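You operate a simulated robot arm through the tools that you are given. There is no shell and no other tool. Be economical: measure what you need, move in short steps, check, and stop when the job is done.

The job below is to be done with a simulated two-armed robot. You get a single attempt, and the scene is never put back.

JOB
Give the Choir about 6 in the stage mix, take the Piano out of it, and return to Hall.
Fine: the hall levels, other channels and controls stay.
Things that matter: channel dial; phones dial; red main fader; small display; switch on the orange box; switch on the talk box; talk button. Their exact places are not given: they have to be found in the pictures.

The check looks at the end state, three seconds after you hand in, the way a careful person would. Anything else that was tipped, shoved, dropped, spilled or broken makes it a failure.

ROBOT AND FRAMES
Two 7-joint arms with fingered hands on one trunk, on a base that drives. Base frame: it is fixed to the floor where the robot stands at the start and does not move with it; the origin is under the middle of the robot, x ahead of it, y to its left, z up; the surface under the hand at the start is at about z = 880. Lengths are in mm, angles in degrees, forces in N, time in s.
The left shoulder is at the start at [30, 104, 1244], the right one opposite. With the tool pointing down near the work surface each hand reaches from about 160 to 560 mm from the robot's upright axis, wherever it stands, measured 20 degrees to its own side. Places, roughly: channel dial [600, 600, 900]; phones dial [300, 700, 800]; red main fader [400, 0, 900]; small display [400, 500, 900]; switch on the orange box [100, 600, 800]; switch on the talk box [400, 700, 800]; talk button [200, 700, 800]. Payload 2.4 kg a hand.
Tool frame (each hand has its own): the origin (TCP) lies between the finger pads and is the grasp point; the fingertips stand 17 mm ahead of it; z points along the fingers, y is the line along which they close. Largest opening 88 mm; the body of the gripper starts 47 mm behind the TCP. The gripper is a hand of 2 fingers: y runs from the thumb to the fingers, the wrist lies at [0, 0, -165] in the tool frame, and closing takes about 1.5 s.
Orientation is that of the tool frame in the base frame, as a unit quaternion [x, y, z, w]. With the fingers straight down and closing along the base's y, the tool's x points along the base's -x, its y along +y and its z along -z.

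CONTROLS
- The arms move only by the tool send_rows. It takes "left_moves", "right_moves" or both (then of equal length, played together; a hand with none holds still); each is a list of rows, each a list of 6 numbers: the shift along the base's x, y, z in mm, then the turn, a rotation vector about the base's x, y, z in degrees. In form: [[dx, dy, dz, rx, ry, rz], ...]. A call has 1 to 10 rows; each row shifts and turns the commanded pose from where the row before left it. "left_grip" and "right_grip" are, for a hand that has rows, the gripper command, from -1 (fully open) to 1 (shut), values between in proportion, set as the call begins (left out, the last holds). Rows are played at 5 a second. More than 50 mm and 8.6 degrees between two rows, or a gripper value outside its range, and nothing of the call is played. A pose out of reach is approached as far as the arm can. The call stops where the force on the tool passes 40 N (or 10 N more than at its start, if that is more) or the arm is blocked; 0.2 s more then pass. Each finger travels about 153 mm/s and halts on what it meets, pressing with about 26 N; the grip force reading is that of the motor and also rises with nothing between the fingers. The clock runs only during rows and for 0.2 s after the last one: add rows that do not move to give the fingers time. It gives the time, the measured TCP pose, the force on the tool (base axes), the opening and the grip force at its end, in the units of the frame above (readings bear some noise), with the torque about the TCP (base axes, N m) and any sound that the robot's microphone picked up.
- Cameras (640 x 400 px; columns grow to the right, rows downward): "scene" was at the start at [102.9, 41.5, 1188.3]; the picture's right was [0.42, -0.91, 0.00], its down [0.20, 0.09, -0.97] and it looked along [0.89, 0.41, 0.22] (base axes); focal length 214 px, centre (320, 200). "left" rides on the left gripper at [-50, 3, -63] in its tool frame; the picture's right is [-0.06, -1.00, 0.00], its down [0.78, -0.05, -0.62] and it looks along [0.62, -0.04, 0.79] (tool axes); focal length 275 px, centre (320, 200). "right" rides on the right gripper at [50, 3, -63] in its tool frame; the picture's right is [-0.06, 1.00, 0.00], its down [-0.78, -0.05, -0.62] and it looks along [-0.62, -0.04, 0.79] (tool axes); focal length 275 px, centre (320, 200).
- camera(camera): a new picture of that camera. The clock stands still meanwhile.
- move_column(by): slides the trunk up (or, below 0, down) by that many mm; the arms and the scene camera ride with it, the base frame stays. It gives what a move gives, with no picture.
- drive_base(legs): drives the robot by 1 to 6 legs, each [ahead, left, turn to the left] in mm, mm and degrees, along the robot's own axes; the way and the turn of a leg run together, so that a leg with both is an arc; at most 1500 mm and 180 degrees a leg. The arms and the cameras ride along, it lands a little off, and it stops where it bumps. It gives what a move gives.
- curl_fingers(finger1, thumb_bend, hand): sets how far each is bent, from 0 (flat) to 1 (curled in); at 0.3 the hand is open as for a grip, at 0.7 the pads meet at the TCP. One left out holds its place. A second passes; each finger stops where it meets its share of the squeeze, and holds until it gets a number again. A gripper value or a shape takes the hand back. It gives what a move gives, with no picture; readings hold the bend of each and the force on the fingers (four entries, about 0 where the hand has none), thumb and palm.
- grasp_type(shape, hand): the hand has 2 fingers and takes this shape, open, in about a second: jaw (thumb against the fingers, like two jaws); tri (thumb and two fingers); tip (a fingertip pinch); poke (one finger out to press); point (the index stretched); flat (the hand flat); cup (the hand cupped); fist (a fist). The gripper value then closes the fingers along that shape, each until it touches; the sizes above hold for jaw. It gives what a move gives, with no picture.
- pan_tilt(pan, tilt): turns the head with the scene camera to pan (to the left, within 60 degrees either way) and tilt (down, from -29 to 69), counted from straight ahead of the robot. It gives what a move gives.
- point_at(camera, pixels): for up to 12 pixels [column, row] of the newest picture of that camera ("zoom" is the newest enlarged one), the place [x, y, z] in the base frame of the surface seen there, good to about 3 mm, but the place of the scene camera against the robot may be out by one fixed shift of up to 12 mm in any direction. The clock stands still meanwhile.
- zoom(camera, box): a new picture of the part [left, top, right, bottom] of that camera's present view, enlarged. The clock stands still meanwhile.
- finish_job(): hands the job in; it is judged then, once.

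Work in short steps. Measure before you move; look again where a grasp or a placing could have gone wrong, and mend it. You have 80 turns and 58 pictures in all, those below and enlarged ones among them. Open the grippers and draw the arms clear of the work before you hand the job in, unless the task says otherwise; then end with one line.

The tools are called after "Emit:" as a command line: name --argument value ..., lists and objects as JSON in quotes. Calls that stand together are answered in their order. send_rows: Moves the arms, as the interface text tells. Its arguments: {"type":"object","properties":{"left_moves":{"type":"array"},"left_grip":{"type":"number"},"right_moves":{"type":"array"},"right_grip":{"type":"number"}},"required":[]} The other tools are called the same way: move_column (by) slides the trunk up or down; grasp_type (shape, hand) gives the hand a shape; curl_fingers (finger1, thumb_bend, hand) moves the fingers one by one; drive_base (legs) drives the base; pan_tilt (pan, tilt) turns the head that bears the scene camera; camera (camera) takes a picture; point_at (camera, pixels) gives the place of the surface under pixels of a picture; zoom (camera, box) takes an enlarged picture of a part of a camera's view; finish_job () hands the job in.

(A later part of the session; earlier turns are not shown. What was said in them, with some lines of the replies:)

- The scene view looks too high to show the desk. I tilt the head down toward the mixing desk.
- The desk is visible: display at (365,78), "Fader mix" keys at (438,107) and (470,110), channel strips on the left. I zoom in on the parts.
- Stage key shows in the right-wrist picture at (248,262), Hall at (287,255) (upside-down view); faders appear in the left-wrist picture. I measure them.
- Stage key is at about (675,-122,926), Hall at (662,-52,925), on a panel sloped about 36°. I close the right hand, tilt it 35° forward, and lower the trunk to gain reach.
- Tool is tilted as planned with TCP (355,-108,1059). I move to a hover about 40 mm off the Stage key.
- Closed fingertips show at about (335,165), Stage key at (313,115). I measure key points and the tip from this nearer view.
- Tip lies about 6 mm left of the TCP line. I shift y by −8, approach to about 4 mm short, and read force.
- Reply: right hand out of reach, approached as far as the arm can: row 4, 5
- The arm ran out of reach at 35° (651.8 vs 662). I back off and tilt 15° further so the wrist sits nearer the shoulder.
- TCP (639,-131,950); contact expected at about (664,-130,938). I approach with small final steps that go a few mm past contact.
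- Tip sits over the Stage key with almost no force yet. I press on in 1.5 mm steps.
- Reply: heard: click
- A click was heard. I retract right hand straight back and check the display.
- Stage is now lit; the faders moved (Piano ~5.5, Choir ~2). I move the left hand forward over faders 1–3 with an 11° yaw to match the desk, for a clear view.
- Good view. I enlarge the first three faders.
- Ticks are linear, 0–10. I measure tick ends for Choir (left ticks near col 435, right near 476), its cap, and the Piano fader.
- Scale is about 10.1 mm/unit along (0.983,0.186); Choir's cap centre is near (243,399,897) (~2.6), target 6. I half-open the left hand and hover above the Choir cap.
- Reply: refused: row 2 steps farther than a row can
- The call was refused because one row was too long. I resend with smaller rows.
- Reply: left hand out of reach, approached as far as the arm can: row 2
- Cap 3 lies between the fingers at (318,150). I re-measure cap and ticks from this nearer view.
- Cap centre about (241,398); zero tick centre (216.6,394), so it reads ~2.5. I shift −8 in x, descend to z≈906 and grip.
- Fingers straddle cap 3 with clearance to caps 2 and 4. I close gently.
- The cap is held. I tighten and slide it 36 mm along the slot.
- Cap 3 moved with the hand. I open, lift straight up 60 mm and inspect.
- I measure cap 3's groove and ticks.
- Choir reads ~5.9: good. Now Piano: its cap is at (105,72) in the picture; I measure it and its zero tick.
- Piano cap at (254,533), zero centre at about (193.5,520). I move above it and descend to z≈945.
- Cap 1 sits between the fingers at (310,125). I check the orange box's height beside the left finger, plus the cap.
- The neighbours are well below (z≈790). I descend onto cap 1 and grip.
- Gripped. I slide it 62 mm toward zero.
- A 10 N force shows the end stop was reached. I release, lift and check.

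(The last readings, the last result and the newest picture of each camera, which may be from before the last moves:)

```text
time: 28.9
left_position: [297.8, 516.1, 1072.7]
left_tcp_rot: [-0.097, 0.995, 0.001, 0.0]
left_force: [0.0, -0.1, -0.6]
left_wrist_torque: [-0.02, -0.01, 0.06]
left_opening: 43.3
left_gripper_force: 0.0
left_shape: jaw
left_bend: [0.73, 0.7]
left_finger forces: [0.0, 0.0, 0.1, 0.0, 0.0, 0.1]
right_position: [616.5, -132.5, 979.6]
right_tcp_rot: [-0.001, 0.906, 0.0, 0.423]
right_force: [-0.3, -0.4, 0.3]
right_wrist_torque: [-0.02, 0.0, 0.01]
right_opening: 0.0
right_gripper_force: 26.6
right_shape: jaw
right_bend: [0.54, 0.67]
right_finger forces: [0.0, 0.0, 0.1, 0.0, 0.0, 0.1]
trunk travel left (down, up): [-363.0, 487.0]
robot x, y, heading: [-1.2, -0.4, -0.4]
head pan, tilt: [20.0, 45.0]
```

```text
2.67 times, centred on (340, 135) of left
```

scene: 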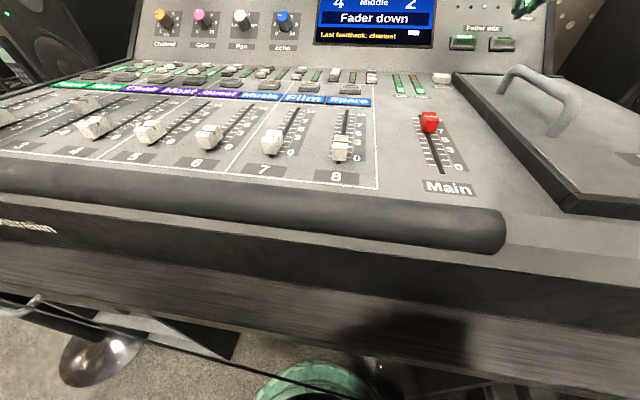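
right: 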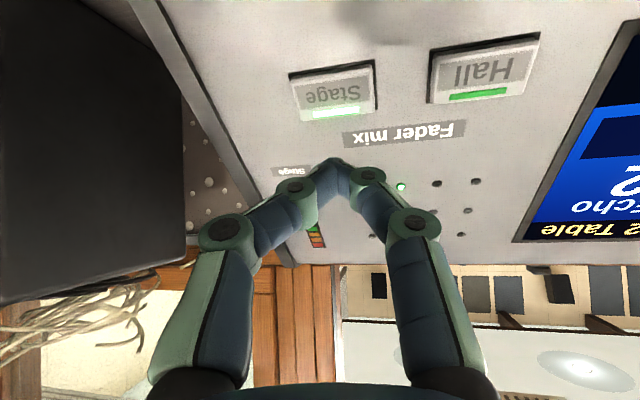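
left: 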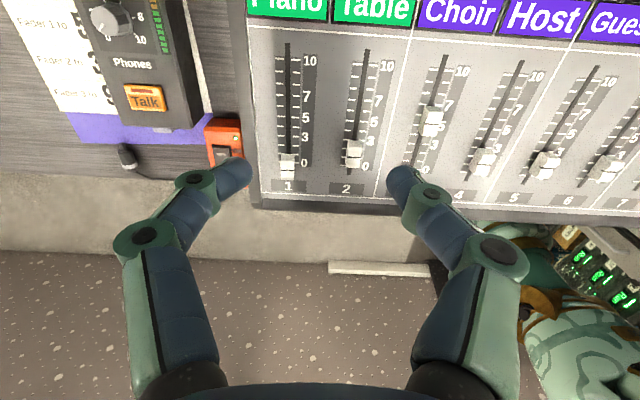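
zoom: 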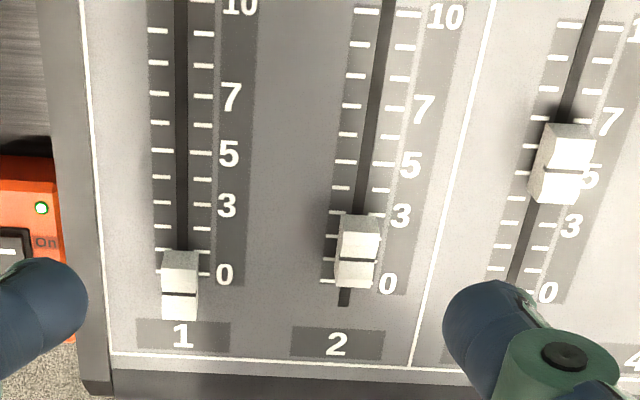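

Piano is at 0 and Choir at ~6. A paper at upper left mentions "Fader 1…"; I read it before going on.

Emit:
pan_tilt --pan 58 --tilt 45

Emit:
camera --camera "scene"

Emit:
zoom --camera "left" --box '[0, 0, 240, 150]'

```text
time: 29.9
left_position: [297.9, 517.6, 1072.1]
left_tcp_rot: [-0.096, 0.995, 0.001, -0.001]
left_force: [-0.1, -0.1, 0.2]
left_wrist_torque: [-0.02, 0.01, 0.02]
left_opening: 43.8
left_gripper_force: 0.1
left_shape: jaw
left_bend: [0.73, 0.7]
left_finger forces: [0.0, 0.0, 0.1, 0.0, 0.1, 0.0]
right_position: [616.9, -132.1, 979.6]
right_tcp_rot: [0.0, 0.906, -0.001, 0.422]
right_force: [-0.1, 0.2, -0.3]
right_wrist_torque: [0.01, 0.01, -0.01]
right_opening: 0.0
right_gripper_force: 26.4
right_shape: jaw
right_bend: [0.54, 0.67]
right_finger forces: [0.0, 0.0, 0.1, 0.0, 0.1, 0.0]
trunk travel left (down, up): [-363.0, 487.0]
robot x, y, heading: [-1.1, 0.4, 0.1]
head pan, tilt: [58.0, 45.0]
```

```text
28 pictures are left
```

scene: 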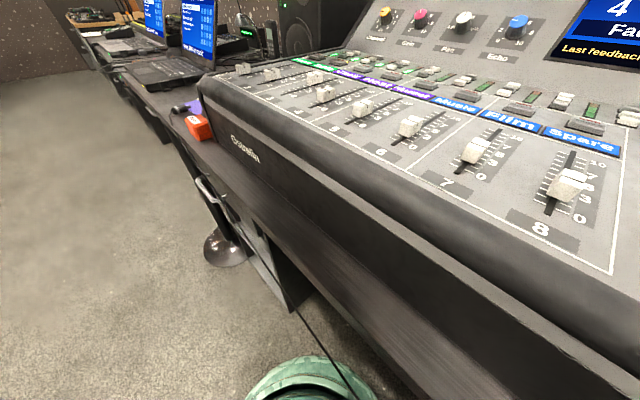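

```text
2.67 times, centred on (120, 75) of left
```

zoom: 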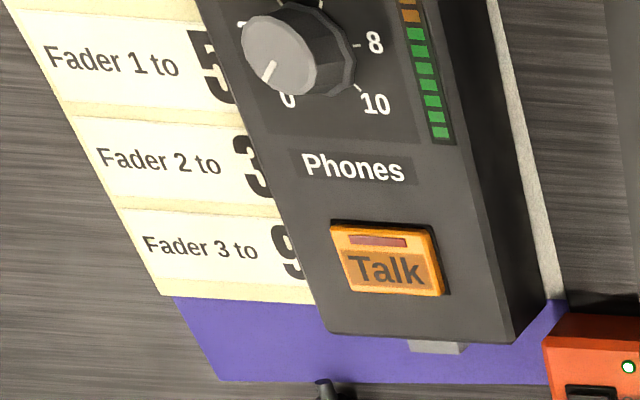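

The sheet is just a cue note for other settings and doesn't affect this job. I now bring the right hand in front of the Hall key.

Emit:
send_rows --right_moves '[[-7, 36, 0, 0, 0, 0], [-7, 36, 0, 0, 0, 0], [26, 0, -21, 0, 0, 0], [14, 0, -16, 0, 0, 0], [0, 0, 0, 0, 0, 0]]'

Emit:
camera --camera "right"

```text
time: 31.1
left_position: [297.7, 517.2, 1072.2]
left_tcp_rot: [-0.097, 0.995, 0.001, -0.001]
left_force: [-0.1, -0.8, 0.4]
left_wrist_torque: [0.0, -0.02, -0.01]
left_opening: 43.6
left_gripper_force: 0.0
left_shape: jaw
left_bend: [0.73, 0.7]
left_finger forces: [0.0, 0.1, 0.1, 0.0, 0.1, 0.1]
right_position: [642.4, -58.4, 942.7]
right_tcp_rot: [-0.001, 0.906, 0.0, 0.424]
right_force: [0.8, -0.1, -0.7]
right_wrist_torque: [-0.02, 0.02, 0.02]
right_opening: 0.0
right_gripper_force: 25.9
right_shape: jaw
right_bend: [0.54, 0.67]
right_finger forces: [0.0, 0.1, 0.1, 0.0, 0.0, 0.0]
trunk travel left (down, up): [-363.0, 487.0]
robot x, y, heading: [-3.0, -3.9, 0.2]
head pan, tilt: [58.0, 45.0]
```

```text
26 pictures are left
```

right: 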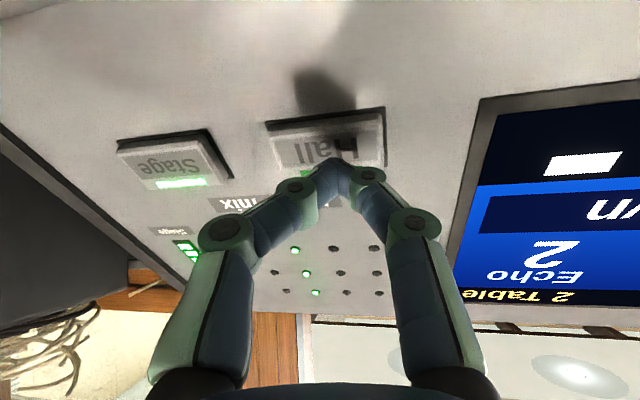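

The tip faces the Hall key, about 10 mm off. I press in small steps.

Emit:
send_rows --right_moves '[[4, 0, -3.5, 0, 0, 0], [2, 0, -2, 0, 0, 0], [1.2, 0, -1.2, 0, 0, 0], [1.2, 0, -1.2, 0, 0, 0], [1.2, 0, -1.2, 0, 0, 0], [0, 0, 0, 0, 0, 0]]'

```text
time: 32.5
left_position: [297.6, 517.9, 1072.4]
left_tcp_rot: [-0.097, 0.995, 0.001, 0.0]
left_force: [-0.1, 1.0, 0.0]
left_wrist_torque: [0.0, 0.0, 0.03]
left_opening: 43.2
left_gripper_force: 0.1
left_shape: jaw
left_bend: [0.73, 0.7]
left_finger forces: [0.1, 0.1, 0.0, 0.1, 0.0, 0.0]
right_position: [650.8, -59.7, 934.4]
right_tcp_rot: [0.0, 0.906, 0.0, 0.423]
right_force: [-6.0, 0.4, 4.9]
right_wrist_torque: [0.02, 0.0, 0.02]
right_opening: 0.3
right_gripper_force: 26.1
right_shape: jaw
right_bend: [0.55, 0.67]
right_finger forces: [0.0, 0.1, 0.0, 0.0, 0.0, 0.1]
trunk travel left (down, up): [-363.0, 487.0]
robot x, y, heading: [-3.2, 0.2, 0.1]
head pan, tilt: [58.0, 45.0]
heard: click
```

Click heard. I retract both arms clear and look.

Emit:
send_rows --right_moves '[[-6, 0, 6, 0, 0, 0], [-15, 0, 15, 0, 0, 0], [-30, 0, 30, 0, 0, 0], [-30, 0, 30, 0, 0, 0], [-40, 0, 20, 0, 0, 0], [-40, 0, 0, 0, 0, 0], [0, 0, 0, 0, 0, 0]]'

Emit:
camera --camera "left"

Emit:
camera --camera "right"

```text
time: 34.1
left_position: [298.4, 517.2, 1071.7]
left_tcp_rot: [-0.097, 0.995, 0.001, 0.0]
left_force: [0.3, 0.3, 0.6]
left_wrist_torque: [0.03, 0.02, 0.02]
left_opening: 43.8
left_gripper_force: 0.1
left_shape: jaw
left_bend: [0.73, 0.7]
left_finger forces: [0.0, 0.0, 0.0, 0.0, 0.0, 0.0]
right_position: [489.6, -60.0, 1033.3]
right_tcp_rot: [0.0, 0.906, 0.0, 0.423]
right_force: [0.9, -0.7, 0.6]
right_wrist_torque: [0.02, 0.01, 0.0]
right_opening: 0.0
right_gripper_force: 26.3
right_shape: jaw
right_bend: [0.54, 0.66]
right_finger forces: [0.1, 0.0, 0.1, 0.1, 0.0, 0.0]
trunk travel left (down, up): [-363.0, 487.0]
robot x, y, heading: [-0.3, 4.4, -0.0]
head pan, tilt: [58.0, 45.0]
```

```text
25 pictures are left
```

left: 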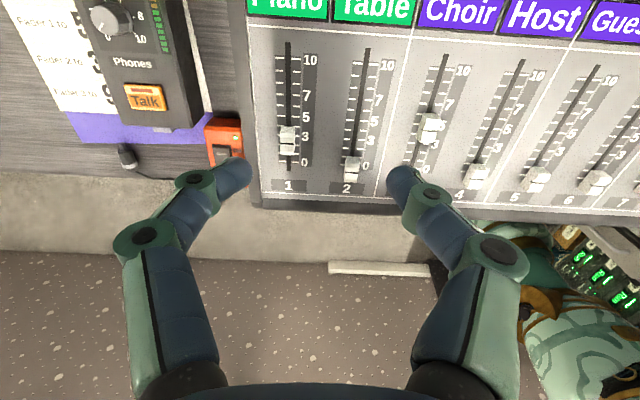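

```text
24 pictures are left
```

right: 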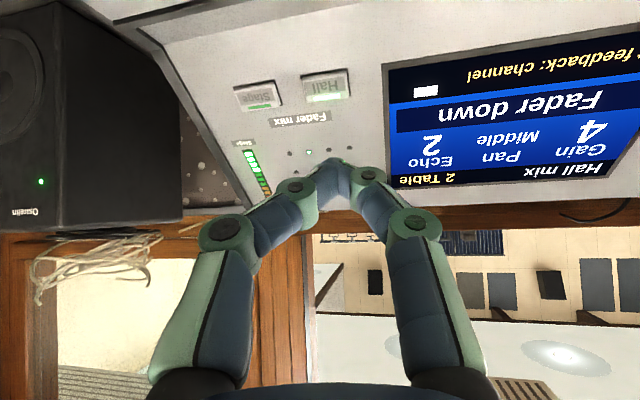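

Display reads "Hall mix" and the Hall key is lit. I measure the restored hall positions of Piano and Choir to compare with the start, and open and raise the hands.

Emit:
point_at --camera "left" --pixels '[[288, 141], [430, 126], [351, 172], [477, 175]]'

Emit:
send_rows --left_moves '[[-10, -20, 30, 0, 0, 0], [-10, -40, 20, 0, 0, 0], [0, -40, 20, 0, 0, 0], [0, -40, 0, 0, 0, 0], [0, 0, 0, 0, 0, 0]]' --right_moves '[[-40, 0, 20, 0, 0, 0], [-40, -10, 20, 0, 0, 0], [-40, -10, 20, 0, 0, 0], [-20, -20, 20, 0, 0, 0], [0, 0, 0, 0, 0, 0]]' --left_grip -1 --right_grip -1

Emit:
pan_tilt --pan 20 --tilt 40

Emit:
camera --camera "scene"

```text
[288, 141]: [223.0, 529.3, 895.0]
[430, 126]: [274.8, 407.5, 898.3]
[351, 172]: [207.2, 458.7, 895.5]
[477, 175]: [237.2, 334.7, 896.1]
```

```text
time: 35.3
left_position: [281.5, 380.6, 1136.7]
left_tcp_rot: [-0.097, 0.995, 0.001, -0.001]
left_force: [-0.5, -0.1, 0.2]
left_wrist_torque: [-0.01, 0.02, 0.03]
left_opening: 88.1
left_gripper_force: 0.0
left_shape: jaw
left_bend: [0.3, 0.3]
left_finger forces: [0.0, 0.0, 0.1, 0.0, 0.1, 0.1]
left hand out of reach, approached as far as the arm can: row 1
right_position: [351.2, -100.7, 1116.4]
right_tcp_rot: [0.0, 0.906, 0.0, 0.423]
right_force: [0.4, 0.1, -0.5]
right_wrist_torque: [-0.01, -0.06, 0.01]
right_opening: 88.0
right_gripper_force: 0.0
right_shape: jaw
right_bend: [0.3, 0.3]
right_finger forces: [0.0, 0.0, 0.1, 0.0, 0.1, 0.1]
trunk travel left (down, up): [-363.0, 487.0]
robot x, y, heading: [0.7, -1.1, -0.1]
head pan, tilt: [58.0, 45.0]
```

```text
time: 36.4
left_position: [281.1, 380.8, 1136.5]
left_tcp_rot: [-0.096, 0.995, 0.0, -0.002]
left_force: [0.0, 0.7, -0.6]
left_wrist_torque: [0.01, -0.03, 0.01]
left_opening: 88.0
left_gripper_force: 0.1
left_shape: jaw
left_bend: [0.3, 0.3]
left_finger forces: [0.0, 0.0, 0.0, 0.1, 0.0, 0.0]
right_position: [350.0, -100.2, 1115.7]
right_tcp_rot: [0.0, 0.906, 0.0, 0.423]
right_force: [-0.5, 0.8, -0.8]
right_wrist_torque: [-0.05, -0.04, -0.01]
right_opening: 87.9
right_gripper_force: 0.0
right_shape: jaw
right_bend: [0.3, 0.3]
right_finger forces: [0.0, 0.1, 0.1, 0.0, 0.0, 0.0]
trunk travel left (down, up): [-363.0, 487.0]
robot x, y, heading: [-0.5, -4.0, -0.1]
head pan, tilt: [20.0, 40.0]
```

```text
23 pictures are left
```

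scene: 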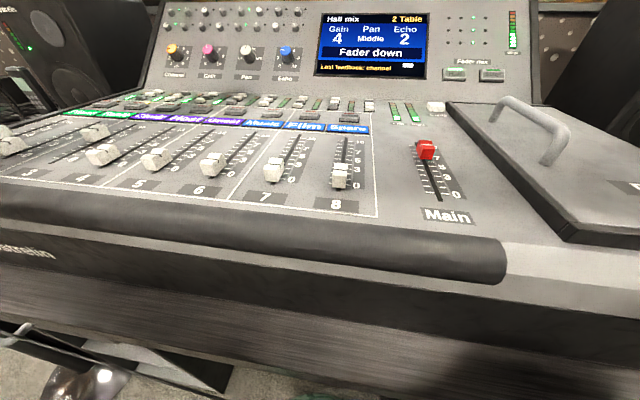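

Hall positions match the start (Piano x≈223, Table ≈208, Choir ≈273, fader 4 ≈236). The display shows "Hall mix", and the hands are open and clear. I hand in.

Emit:
finish_job

```text
The job is handed in.
```

In the stage mix, Choir is at about 6 (measured about 5.9) and Piano is at 0. The desk is back on Hall, and the hall faders I measured (1–4) are back where they started.
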